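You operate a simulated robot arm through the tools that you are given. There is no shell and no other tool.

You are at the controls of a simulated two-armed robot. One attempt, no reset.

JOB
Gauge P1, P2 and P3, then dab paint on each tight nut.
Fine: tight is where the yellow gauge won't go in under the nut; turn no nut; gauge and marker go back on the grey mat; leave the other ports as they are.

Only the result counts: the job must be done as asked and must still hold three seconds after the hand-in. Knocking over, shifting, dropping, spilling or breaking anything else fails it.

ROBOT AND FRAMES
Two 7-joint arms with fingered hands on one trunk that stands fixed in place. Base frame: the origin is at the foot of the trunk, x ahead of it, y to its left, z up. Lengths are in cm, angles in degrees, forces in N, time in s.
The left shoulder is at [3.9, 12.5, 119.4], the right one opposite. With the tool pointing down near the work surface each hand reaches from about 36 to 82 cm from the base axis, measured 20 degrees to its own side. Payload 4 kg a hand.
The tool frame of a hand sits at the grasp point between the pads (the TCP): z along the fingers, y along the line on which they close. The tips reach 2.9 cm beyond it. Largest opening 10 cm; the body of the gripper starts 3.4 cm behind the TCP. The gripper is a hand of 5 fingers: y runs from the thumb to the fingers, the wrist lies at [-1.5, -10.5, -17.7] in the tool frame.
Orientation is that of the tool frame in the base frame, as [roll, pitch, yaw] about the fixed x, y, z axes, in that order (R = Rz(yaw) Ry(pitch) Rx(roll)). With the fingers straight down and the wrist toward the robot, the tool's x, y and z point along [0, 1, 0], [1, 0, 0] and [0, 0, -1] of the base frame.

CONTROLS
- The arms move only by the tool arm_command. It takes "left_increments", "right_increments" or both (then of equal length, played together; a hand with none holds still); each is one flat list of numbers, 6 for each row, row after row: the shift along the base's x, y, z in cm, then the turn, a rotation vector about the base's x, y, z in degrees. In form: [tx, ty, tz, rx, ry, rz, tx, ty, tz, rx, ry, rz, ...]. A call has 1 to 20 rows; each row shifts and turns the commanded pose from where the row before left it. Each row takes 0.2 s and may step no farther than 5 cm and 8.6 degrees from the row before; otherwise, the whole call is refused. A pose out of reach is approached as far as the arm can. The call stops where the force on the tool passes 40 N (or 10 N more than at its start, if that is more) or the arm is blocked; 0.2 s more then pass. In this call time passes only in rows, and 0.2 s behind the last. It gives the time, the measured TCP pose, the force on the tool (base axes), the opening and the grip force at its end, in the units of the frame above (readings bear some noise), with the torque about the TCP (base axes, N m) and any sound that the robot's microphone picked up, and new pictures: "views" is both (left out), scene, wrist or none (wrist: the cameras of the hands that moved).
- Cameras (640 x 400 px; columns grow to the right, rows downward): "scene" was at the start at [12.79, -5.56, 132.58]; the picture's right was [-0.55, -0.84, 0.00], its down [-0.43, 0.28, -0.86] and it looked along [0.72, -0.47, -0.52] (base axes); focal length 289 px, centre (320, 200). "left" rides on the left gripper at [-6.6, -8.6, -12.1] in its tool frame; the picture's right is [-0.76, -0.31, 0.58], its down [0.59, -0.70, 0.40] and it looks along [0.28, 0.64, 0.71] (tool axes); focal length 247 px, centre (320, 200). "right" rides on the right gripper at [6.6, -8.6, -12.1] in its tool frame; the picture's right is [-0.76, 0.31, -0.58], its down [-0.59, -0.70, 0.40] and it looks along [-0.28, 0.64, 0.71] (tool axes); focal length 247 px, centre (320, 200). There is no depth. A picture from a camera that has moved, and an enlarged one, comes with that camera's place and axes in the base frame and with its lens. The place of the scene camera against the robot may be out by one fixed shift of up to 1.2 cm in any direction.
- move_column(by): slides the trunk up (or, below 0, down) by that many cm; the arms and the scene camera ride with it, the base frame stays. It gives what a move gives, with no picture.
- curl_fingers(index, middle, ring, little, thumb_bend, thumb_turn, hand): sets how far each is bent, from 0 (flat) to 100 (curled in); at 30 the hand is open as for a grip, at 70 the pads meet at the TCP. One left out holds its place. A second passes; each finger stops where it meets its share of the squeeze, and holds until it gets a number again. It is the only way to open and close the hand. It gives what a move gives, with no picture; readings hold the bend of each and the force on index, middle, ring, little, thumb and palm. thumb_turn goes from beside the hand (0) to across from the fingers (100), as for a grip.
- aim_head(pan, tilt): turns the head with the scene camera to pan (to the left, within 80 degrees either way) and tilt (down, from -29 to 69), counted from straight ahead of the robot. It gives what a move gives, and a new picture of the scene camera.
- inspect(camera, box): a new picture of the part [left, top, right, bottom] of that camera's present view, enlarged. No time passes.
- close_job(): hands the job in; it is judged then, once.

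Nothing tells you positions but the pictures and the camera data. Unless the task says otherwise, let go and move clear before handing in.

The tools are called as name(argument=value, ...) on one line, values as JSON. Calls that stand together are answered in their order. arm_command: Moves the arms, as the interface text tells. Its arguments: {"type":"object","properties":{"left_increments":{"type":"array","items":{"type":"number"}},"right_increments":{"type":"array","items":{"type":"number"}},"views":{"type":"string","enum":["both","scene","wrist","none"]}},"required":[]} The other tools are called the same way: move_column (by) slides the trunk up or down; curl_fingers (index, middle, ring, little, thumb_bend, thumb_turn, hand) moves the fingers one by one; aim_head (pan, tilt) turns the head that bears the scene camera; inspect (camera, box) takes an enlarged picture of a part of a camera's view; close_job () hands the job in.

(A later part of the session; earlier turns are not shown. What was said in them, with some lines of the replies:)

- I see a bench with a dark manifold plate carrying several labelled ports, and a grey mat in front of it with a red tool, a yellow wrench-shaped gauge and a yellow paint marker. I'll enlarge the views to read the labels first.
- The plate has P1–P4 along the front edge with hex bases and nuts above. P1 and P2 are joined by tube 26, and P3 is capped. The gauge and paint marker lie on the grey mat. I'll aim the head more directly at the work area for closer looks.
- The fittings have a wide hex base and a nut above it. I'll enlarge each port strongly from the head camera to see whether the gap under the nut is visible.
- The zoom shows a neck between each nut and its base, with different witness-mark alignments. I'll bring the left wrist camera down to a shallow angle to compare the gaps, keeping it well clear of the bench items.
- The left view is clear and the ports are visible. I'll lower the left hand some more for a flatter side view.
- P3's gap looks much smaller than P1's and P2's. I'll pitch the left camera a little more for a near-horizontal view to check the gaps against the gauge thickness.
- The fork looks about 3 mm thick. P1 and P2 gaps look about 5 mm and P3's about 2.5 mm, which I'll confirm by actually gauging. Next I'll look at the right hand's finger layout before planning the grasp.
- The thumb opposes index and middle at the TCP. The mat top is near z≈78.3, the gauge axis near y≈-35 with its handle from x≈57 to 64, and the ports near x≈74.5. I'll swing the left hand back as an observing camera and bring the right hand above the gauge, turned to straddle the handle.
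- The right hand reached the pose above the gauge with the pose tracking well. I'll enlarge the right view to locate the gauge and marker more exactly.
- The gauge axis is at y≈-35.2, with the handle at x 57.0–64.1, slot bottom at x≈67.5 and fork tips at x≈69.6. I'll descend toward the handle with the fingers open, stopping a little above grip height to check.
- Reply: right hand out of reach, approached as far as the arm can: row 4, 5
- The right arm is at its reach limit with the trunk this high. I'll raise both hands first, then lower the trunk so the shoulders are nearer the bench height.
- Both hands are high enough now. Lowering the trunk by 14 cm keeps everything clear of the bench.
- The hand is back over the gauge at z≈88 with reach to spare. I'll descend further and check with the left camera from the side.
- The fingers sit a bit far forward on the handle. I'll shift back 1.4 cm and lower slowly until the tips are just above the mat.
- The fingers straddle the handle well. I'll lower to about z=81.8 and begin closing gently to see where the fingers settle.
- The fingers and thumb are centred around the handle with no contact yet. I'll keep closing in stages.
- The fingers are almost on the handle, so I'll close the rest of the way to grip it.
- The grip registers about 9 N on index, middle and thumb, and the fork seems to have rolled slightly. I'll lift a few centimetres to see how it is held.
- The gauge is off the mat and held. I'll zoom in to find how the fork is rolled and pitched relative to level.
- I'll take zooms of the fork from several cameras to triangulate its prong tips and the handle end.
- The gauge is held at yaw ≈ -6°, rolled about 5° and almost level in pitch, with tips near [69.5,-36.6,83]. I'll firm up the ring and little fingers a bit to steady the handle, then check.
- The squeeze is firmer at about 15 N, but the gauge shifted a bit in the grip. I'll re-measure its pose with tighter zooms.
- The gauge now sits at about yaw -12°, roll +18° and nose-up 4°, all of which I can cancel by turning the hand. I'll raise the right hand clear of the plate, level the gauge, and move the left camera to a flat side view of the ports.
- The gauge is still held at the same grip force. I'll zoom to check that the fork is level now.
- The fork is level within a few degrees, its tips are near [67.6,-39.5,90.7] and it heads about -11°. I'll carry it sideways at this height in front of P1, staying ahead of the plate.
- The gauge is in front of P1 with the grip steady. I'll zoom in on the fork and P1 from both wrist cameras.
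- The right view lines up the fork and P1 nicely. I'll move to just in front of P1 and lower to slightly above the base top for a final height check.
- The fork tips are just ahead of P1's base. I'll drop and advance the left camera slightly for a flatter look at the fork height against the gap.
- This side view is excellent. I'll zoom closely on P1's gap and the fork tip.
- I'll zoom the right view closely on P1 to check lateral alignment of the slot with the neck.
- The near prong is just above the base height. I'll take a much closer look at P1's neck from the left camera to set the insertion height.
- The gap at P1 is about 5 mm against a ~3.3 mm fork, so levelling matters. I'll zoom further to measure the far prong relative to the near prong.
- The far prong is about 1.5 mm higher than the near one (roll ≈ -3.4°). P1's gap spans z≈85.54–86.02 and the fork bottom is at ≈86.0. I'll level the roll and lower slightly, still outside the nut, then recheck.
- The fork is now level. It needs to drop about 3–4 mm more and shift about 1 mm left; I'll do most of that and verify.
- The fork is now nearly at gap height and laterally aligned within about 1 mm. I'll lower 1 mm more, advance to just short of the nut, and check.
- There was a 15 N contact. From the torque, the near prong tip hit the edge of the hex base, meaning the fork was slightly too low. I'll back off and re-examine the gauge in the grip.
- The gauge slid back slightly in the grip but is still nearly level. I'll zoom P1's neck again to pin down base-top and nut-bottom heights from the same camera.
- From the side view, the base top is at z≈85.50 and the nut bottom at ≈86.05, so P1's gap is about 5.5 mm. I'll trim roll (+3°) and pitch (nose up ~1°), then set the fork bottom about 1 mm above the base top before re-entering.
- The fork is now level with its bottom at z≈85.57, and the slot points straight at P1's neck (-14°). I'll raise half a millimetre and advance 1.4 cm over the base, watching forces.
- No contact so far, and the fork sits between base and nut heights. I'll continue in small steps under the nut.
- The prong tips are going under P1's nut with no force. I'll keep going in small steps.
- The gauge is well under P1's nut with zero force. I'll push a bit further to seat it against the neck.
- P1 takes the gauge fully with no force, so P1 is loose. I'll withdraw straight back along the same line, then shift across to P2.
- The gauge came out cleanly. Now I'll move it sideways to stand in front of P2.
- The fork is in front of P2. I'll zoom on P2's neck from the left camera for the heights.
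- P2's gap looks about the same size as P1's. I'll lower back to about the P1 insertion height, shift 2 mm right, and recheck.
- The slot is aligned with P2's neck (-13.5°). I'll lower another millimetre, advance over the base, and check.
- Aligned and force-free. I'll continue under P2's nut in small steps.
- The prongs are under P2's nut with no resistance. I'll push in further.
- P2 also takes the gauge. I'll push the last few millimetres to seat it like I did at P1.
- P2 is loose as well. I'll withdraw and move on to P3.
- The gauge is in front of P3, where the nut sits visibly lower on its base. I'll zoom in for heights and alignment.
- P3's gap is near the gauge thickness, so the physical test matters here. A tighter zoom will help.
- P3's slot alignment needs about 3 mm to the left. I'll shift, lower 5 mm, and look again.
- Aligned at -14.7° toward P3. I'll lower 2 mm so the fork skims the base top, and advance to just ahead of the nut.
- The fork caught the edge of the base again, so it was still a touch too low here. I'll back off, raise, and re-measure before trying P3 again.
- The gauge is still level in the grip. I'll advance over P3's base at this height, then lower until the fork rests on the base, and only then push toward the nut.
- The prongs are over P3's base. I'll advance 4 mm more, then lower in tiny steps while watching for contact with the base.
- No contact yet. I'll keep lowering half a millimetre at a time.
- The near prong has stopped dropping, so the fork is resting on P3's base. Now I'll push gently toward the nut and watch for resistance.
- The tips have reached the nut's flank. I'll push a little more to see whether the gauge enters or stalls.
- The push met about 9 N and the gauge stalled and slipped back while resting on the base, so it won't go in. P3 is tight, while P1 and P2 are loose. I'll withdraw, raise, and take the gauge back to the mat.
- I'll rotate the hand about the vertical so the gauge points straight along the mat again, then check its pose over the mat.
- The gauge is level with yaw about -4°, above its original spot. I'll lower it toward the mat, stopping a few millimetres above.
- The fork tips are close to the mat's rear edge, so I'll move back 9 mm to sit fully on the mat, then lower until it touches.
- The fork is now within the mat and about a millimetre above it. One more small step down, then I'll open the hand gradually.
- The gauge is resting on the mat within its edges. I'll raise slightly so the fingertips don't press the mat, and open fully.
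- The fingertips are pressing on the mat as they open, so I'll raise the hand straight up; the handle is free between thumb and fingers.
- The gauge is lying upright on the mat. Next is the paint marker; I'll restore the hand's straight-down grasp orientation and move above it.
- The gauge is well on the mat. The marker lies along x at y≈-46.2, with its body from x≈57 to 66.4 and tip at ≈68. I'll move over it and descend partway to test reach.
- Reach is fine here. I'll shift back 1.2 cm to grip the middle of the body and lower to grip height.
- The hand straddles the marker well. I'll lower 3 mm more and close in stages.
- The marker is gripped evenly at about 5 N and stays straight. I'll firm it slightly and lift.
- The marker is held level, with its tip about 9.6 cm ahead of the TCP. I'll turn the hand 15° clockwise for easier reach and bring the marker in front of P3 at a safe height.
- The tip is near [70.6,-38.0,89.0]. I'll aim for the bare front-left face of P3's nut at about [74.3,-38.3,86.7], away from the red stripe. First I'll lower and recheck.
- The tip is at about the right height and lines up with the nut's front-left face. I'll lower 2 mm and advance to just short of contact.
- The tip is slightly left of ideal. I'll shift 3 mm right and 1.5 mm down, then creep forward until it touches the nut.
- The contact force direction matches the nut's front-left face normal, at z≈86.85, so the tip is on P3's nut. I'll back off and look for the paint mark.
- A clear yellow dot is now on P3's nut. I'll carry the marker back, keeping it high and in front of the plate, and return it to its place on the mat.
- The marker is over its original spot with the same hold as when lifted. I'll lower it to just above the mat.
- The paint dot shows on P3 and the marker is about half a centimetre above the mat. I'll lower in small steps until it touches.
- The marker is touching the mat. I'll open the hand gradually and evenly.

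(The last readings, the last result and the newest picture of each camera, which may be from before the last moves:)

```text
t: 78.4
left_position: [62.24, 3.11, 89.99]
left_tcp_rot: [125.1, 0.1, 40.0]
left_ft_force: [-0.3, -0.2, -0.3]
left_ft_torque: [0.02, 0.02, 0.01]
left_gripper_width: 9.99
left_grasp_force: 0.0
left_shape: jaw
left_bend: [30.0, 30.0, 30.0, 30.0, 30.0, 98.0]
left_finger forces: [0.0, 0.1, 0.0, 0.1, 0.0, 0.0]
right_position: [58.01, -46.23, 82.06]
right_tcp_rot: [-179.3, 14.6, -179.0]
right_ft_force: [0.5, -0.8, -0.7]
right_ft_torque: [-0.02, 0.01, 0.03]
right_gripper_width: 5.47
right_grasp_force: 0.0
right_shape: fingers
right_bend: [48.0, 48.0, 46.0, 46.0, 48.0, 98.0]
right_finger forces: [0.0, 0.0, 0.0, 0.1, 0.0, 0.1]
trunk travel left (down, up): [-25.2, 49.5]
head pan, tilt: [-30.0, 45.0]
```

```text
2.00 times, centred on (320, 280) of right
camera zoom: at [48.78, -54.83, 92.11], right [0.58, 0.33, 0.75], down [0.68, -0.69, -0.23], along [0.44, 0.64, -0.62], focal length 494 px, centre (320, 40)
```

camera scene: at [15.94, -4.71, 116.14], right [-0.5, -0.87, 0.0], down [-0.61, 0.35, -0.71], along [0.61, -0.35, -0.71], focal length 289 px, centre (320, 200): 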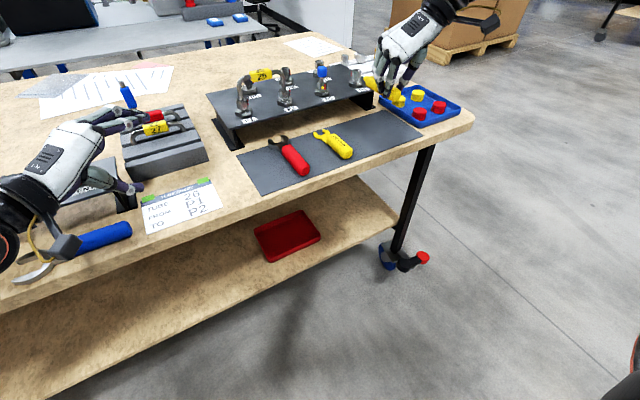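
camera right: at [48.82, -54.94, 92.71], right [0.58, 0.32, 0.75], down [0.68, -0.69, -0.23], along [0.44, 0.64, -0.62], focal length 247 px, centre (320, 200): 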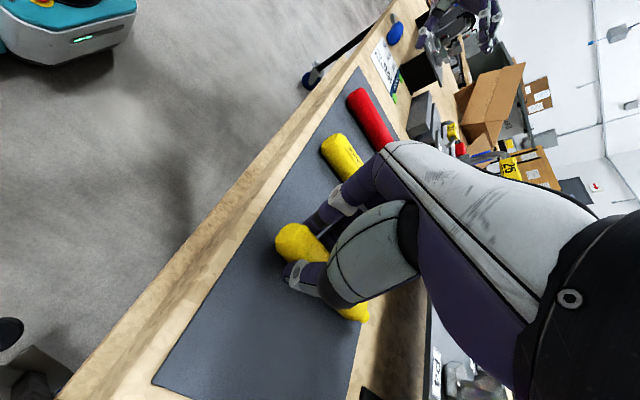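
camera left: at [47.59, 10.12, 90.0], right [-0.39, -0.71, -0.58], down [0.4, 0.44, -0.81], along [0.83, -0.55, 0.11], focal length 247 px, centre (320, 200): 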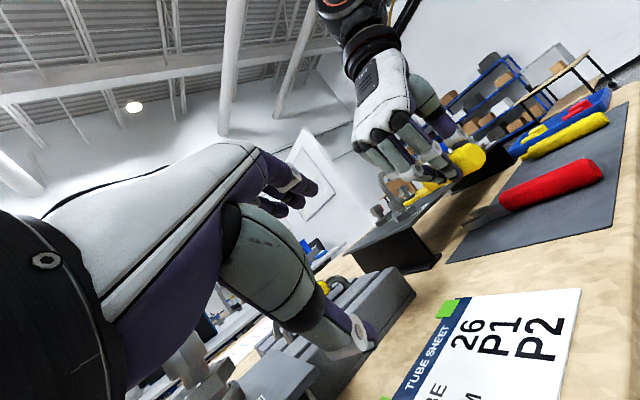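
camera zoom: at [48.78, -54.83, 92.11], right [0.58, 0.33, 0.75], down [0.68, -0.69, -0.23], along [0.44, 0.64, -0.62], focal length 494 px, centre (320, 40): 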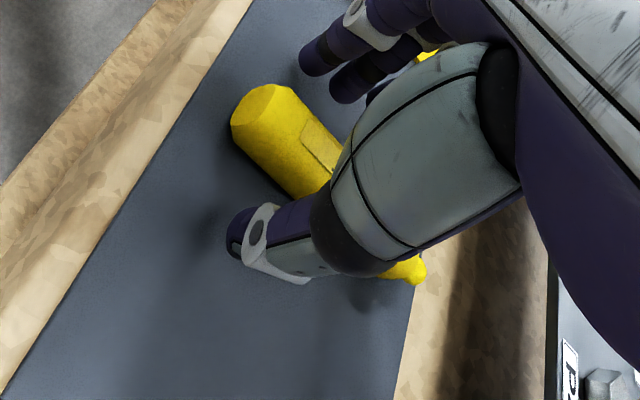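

The marker is released and resting on the mat. I'll lift the hand straight up, open fully, and retreat from the bench.

arm_command(right_increments=[0, 0, 1, 0, 0, 0, 0, 0, 2, 0, 0, 0, 0, 0, 3, 0, 0, 0, 0, 0, 4, 0, 0, 0, 0, 0, 4, 0, 0, 0], views="none")

curl_fingers(hand="right", index=30, middle=30, ring=30, little=30, thumb_bend=30)

arm_command(right_increments=[-4, 0, 1, 0, 0, 0, -4, 0, 1, 0, 0, 0, -4, 0, 0, 0, 0, 0, -4, 0, 0, 0, 0, 0], views="both")

```text
t: 79.6
left_position: [62.3, 3.09, 90.0]
left_tcp_rot: [125.1, 0.1, 40.1]
left_ft_force: [-0.1, -0.5, 0.4]
left_ft_torque: [0.03, 0.0, 0.0]
left_gripper_width: 10.01
left_grasp_force: 0.1
left_shape: jaw
left_bend: [30.0, 30.0, 30.0, 30.0, 30.0, 98.0]
left_finger forces: [0.0, 0.0, 0.1, 0.0, 0.1, 0.0]
right_position: [58.41, -46.22, 95.86]
right_tcp_rot: [-179.2, 14.7, -178.8]
right_ft_force: [0.3, 0.1, 0.0]
right_ft_torque: [-0.01, -0.01, -0.03]
right_gripper_width: 5.48
right_grasp_force: 0.0
right_shape: fingers
right_bend: [48.0, 48.0, 46.0, 46.0, 48.0, 98.0]
right_finger forces: [0.0, 0.1, 0.0, 0.1, 0.0, 0.0]
trunk travel left (down, up): [-25.2, 49.5]
head pan, tilt: [-30.0, 45.0]
```

```text
t: 80.6
left_position: [62.14, 3.02, 90.0]
left_tcp_rot: [125.1, 0.1, 40.0]
left_ft_force: [0.6, 0.0, -0.2]
left_ft_torque: [0.02, 0.0, 0.02]
left_gripper_width: 10.01
left_grasp_force: 0.0
left_shape: jaw
left_bend: [30.0, 30.0, 30.0, 30.0, 30.0, 98.0]
left_finger forces: [0.0, 0.0, 0.0, 0.0, 0.0, 0.0]
right_position: [58.33, -46.22, 95.81]
right_tcp_rot: [-179.2, 14.6, -178.9]
right_ft_force: [0.6, 0.1, -0.6]
right_ft_torque: [0.01, -0.01, 0.0]
right_gripper_width: 9.84
right_grasp_force: 0.0
right_shape: fingers
right_bend: [30.0, 30.0, 30.0, 30.0, 30.0, 96.0]
right_finger forces: [0.0, 0.0, 0.0, 0.1, 0.0, 0.0]
trunk travel left (down, up): [-25.2, 49.5]
head pan, tilt: [-30.0, 45.0]
```

```text
t: 81.6
left_position: [62.0, 3.11, 90.13]
left_tcp_rot: [125.0, 0.1, 40.0]
left_ft_force: [0.8, 0.2, -1.4]
left_ft_torque: [-0.02, 0.02, 0.02]
left_gripper_width: 10.0
left_grasp_force: 0.1
left_shape: jaw
left_bend: [30.0, 30.0, 30.0, 30.0, 30.0, 98.0]
left_finger forces: [0.0, 0.0, 0.0, 0.1, 0.0, 0.1]
right_position: [42.3, -46.24, 98.15]
right_tcp_rot: [-179.4, 14.7, -178.9]
right_ft_force: [0.2, -0.5, -0.4]
right_ft_torque: [-0.02, -0.02, 0.01]
right_gripper_width: 9.87
right_grasp_force: 0.0
right_shape: fingers
right_bend: [30.0, 30.0, 30.0, 30.0, 30.0, 96.0]
right_finger forces: [0.0, 0.0, 0.0, 0.0, 0.0, 0.0]
trunk travel left (down, up): [-25.2, 49.5]
head pan, tilt: [-30.0, 45.0]
camera scene: at [15.85, -4.7, 116.17], right [-0.5, -0.87, 0.0], down [-0.61, 0.35, -0.71], along [0.61, -0.35, -0.71], focal length 289 px, centre (320, 200)
camera right: at [32.92, -54.93, 108.26], right [0.58, 0.32, 0.75], down [0.68, -0.69, -0.23], along [0.44, 0.64, -0.62], focal length 247 px, centre (320, 200)
```

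scene: 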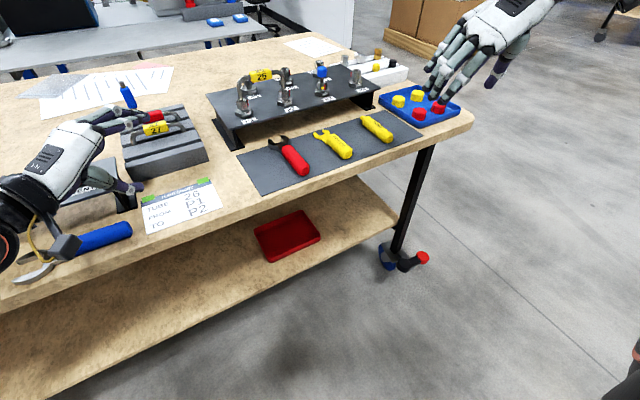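
right: 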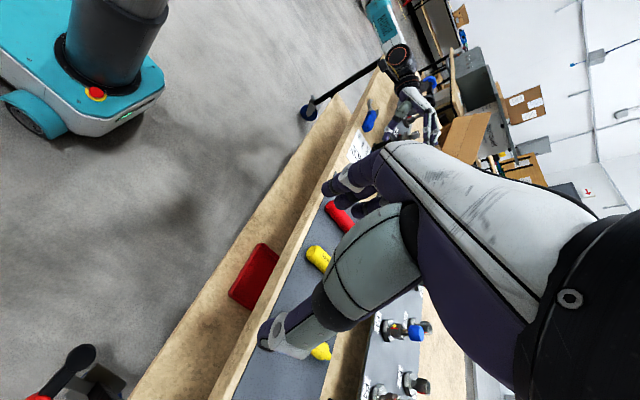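

Everything looks in place. I'll inspect the plate, the mat items and the left-hand surroundings closely, then retreat the left arm.

inspect(camera="scene", box=[200, 50, 400, 175])

inspect(camera="scene", box=[270, 100, 400, 180])

inspect(camera="scene", box=[230, 65, 350, 120])

inspect(camera="scene", box=[60, 70, 220, 220])

```text
3.20 times, centred on (300, 112) of scene
camera zoom: at [15.85, -4.7, 116.17], right [-0.5, -0.87, 0.0], down [-0.61, 0.35, -0.71], along [0.61, -0.35, -0.71], focal length 925 px, centre (384, 480)
```

zoom: 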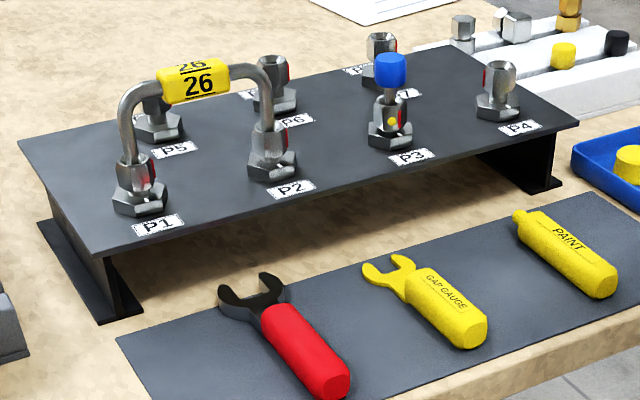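

```text
4.92 times, centred on (335, 140) of scene
camera zoom: at [15.85, -4.7, 116.17], right [-0.5, -0.87, 0.0], down [-0.61, 0.35, -0.71], along [0.61, -0.35, -0.71], focal length 1422 px, centre (246, 495)
```

zoom: 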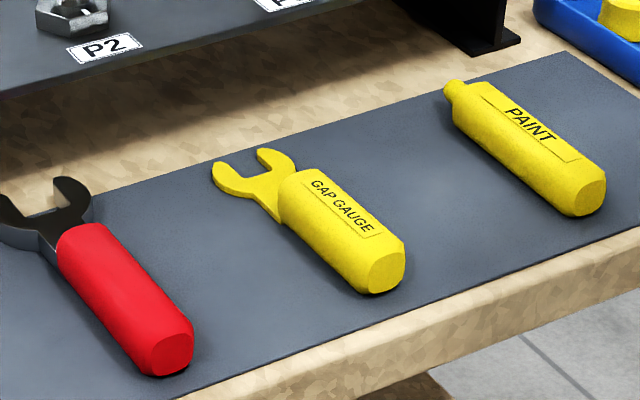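

```text
5.33 times, centred on (290, 92) of scene
camera zoom: at [15.85, -4.7, 116.17], right [-0.5, -0.87, 0.0], down [-0.61, 0.35, -0.71], along [0.61, -0.35, -0.71], focal length 1541 px, centre (480, 773)
```

zoom: 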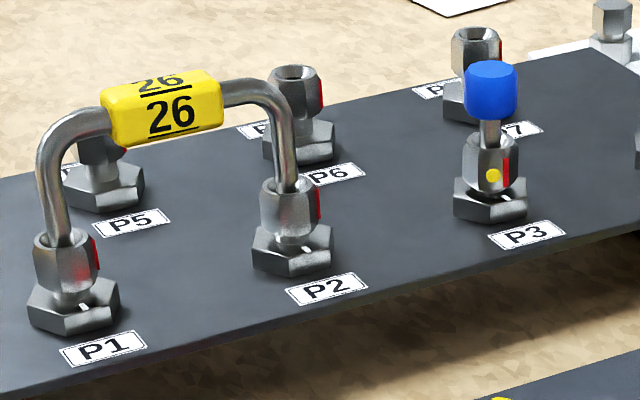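

```text
2.67 times, centred on (140, 145) of scene
camera zoom: at [15.85, -4.7, 116.17], right [-0.5, -0.87, 0.0], down [-0.61, 0.35, -0.71], along [0.61, -0.35, -0.71], focal length 770 px, centre (800, 347)
```

zoom: 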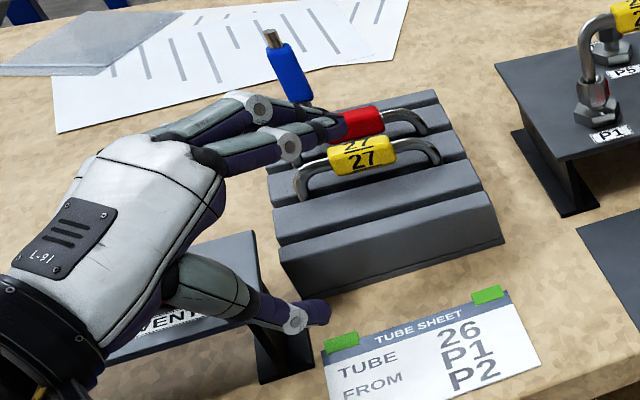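

P1, P2 and the other ports are unmarked, P3 carries the dot, and the gauge and marker lie on the mat. I'll raise the left hand straight up and draw both arms back clear of the bench.

arm_command(left_increments=[0, 0, 2, 0, 0, 0, 0, 0, 3, 0, 0, 0, 0, 0, 4, 0, 0, 0, 0, 0, 4, 0, 0, 0, -3, 1, 1, 0, 0, 0, -4, 1, 0, 0, 0, 0, -4, 1, 0, 0, 0, 0], right_increments=[0, 0, 1, 0, 0, 0, 0, 0, 1, 0, 0, 0, 0, 0, 1, 0, 0, 0, 0, 0, 0, 0, 0, 0, 0, 0, 0, 0, 0, 0, 0, 0, 0, 0, 0, 0, 0, 0, 0, 0, 0, 0], views="both")

inspect(camera="scene", box=[60, 60, 400, 270])

inspect(camera="scene", box=[304, 70, 336, 90])

```text
t: 83.2
left_position: [51.08, 5.74, 104.0]
left_tcp_rot: [125.0, 0.1, 40.0]
left_ft_force: [-0.6, 0.1, 0.4]
left_ft_torque: [-0.02, 0.04, 0.02]
left_gripper_width: 9.99
left_grasp_force: 0.1
left_shape: jaw
left_bend: [30.0, 30.0, 30.0, 30.0, 30.0, 98.0]
left_finger forces: [0.1, 0.0, 0.1, 0.0, 0.1, 0.1]
right_position: [42.11, -46.21, 100.98]
right_tcp_rot: [-179.3, 14.7, -178.9]
right_ft_force: [0.3, -0.6, -0.2]
right_ft_torque: [0.02, 0.06, 0.02]
right_gripper_width: 9.87
right_grasp_force: 0.1
right_shape: fingers
right_bend: [30.0, 30.0, 30.0, 30.0, 30.0, 96.0]
right_finger forces: [0.0, 0.1, 0.0, 0.0, 0.1, 0.0]
trunk travel left (down, up): [-25.2, 49.5]
head pan, tilt: [-30.0, 45.0]
camera scene: at [15.86, -4.69, 116.16], right [-0.5, -0.87, 0.0], down [-0.61, 0.35, -0.71], along [0.61, -0.35, -0.71], focal length 289 px, centre (320, 200)
camera right: at [32.86, -54.87, 111.1], right [0.58, 0.33, 0.75], down [0.68, -0.69, -0.23], along [0.45, 0.64, -0.62], focal length 247 px, centre (320, 200)
camera left: at [36.43, 12.84, 103.98], right [-0.39, -0.71, -0.58], down [0.4, 0.44, -0.81], along [0.83, -0.55, 0.12], focal length 247 px, centre (320, 200)
```

scene: 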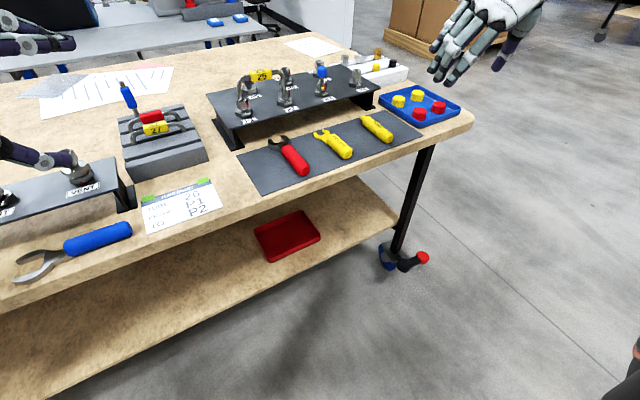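
right: 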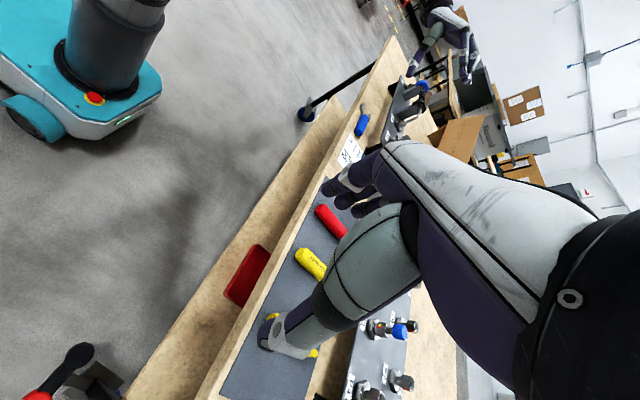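
left: 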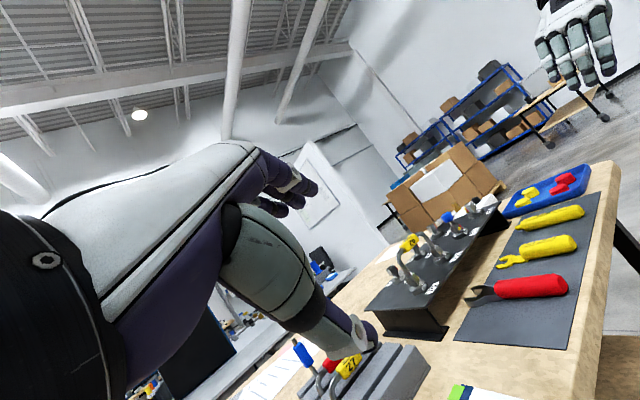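

```text
1.88 times, centred on (230, 165) of scene
camera zoom: at [15.86, -4.69, 116.16], right [-0.5, -0.87, 0.0], down [-0.61, 0.35, -0.71], along [0.61, -0.35, -0.71], focal length 544 px, centre (489, 266)
```

zoom: 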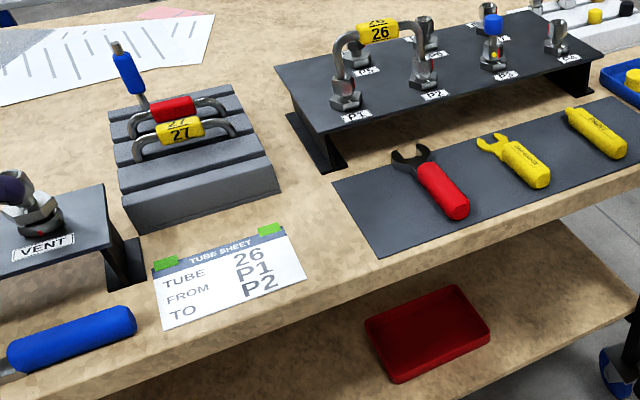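

```text
16.00 times, centred on (320, 80) of scene
camera zoom: at [15.86, -4.69, 116.16], right [-0.5, -0.87, 0.0], down [-0.61, 0.35, -0.71], along [0.61, -0.35, -0.71], focal length 4623 px, centre (320, 2120)
```

zoom: 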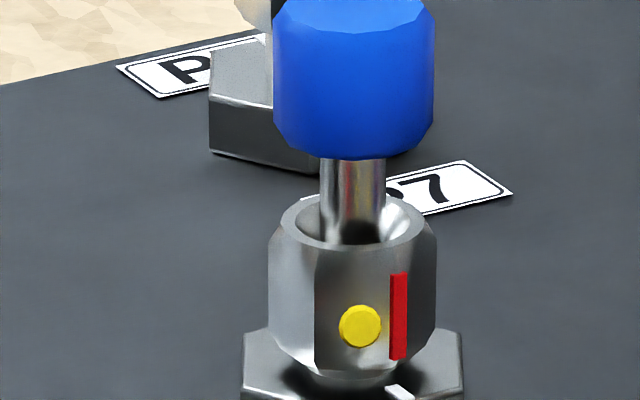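

All checks are done. P1 and P2 accepted the gauge and are loose. P3 refused it and now carries a yellow dab, with its nut unturned. The gauge and marker rest on the grey mat, the other ports are untouched, and both hands are clear, so I'm handing in.

close_job()

```text
The job is handed in.
```

I gauged P1, P2 and P3, and only P3 is tight. I dabbed yellow paint on its nut and handed the job in; the tool only confirmed the hand-in, so I don't know the verdict.

| Port | Gauge result | Paint |
|---|---|---|
| P1 | Went fully in under the nut with no resistance, so loose | None |
| P2 | Went fully in under the nut with no resistance, so loose | None |
| P3 | Stopped against the nut at about 9 N, so tight | Yellow dot on the front-left face |

- **Contact with the bases:** while lining up the gauge, it bumped the hex bases of P1 and P3 with about 15 N each. I saw no movement of the plate or fittings in the pictures afterwards.
- **Nuts and other ports:** I turned no nut and left the other ports as they were.
- **Tools:** the gauge and the marker are lying on the grey mat, and both hands were clear before hand-in.
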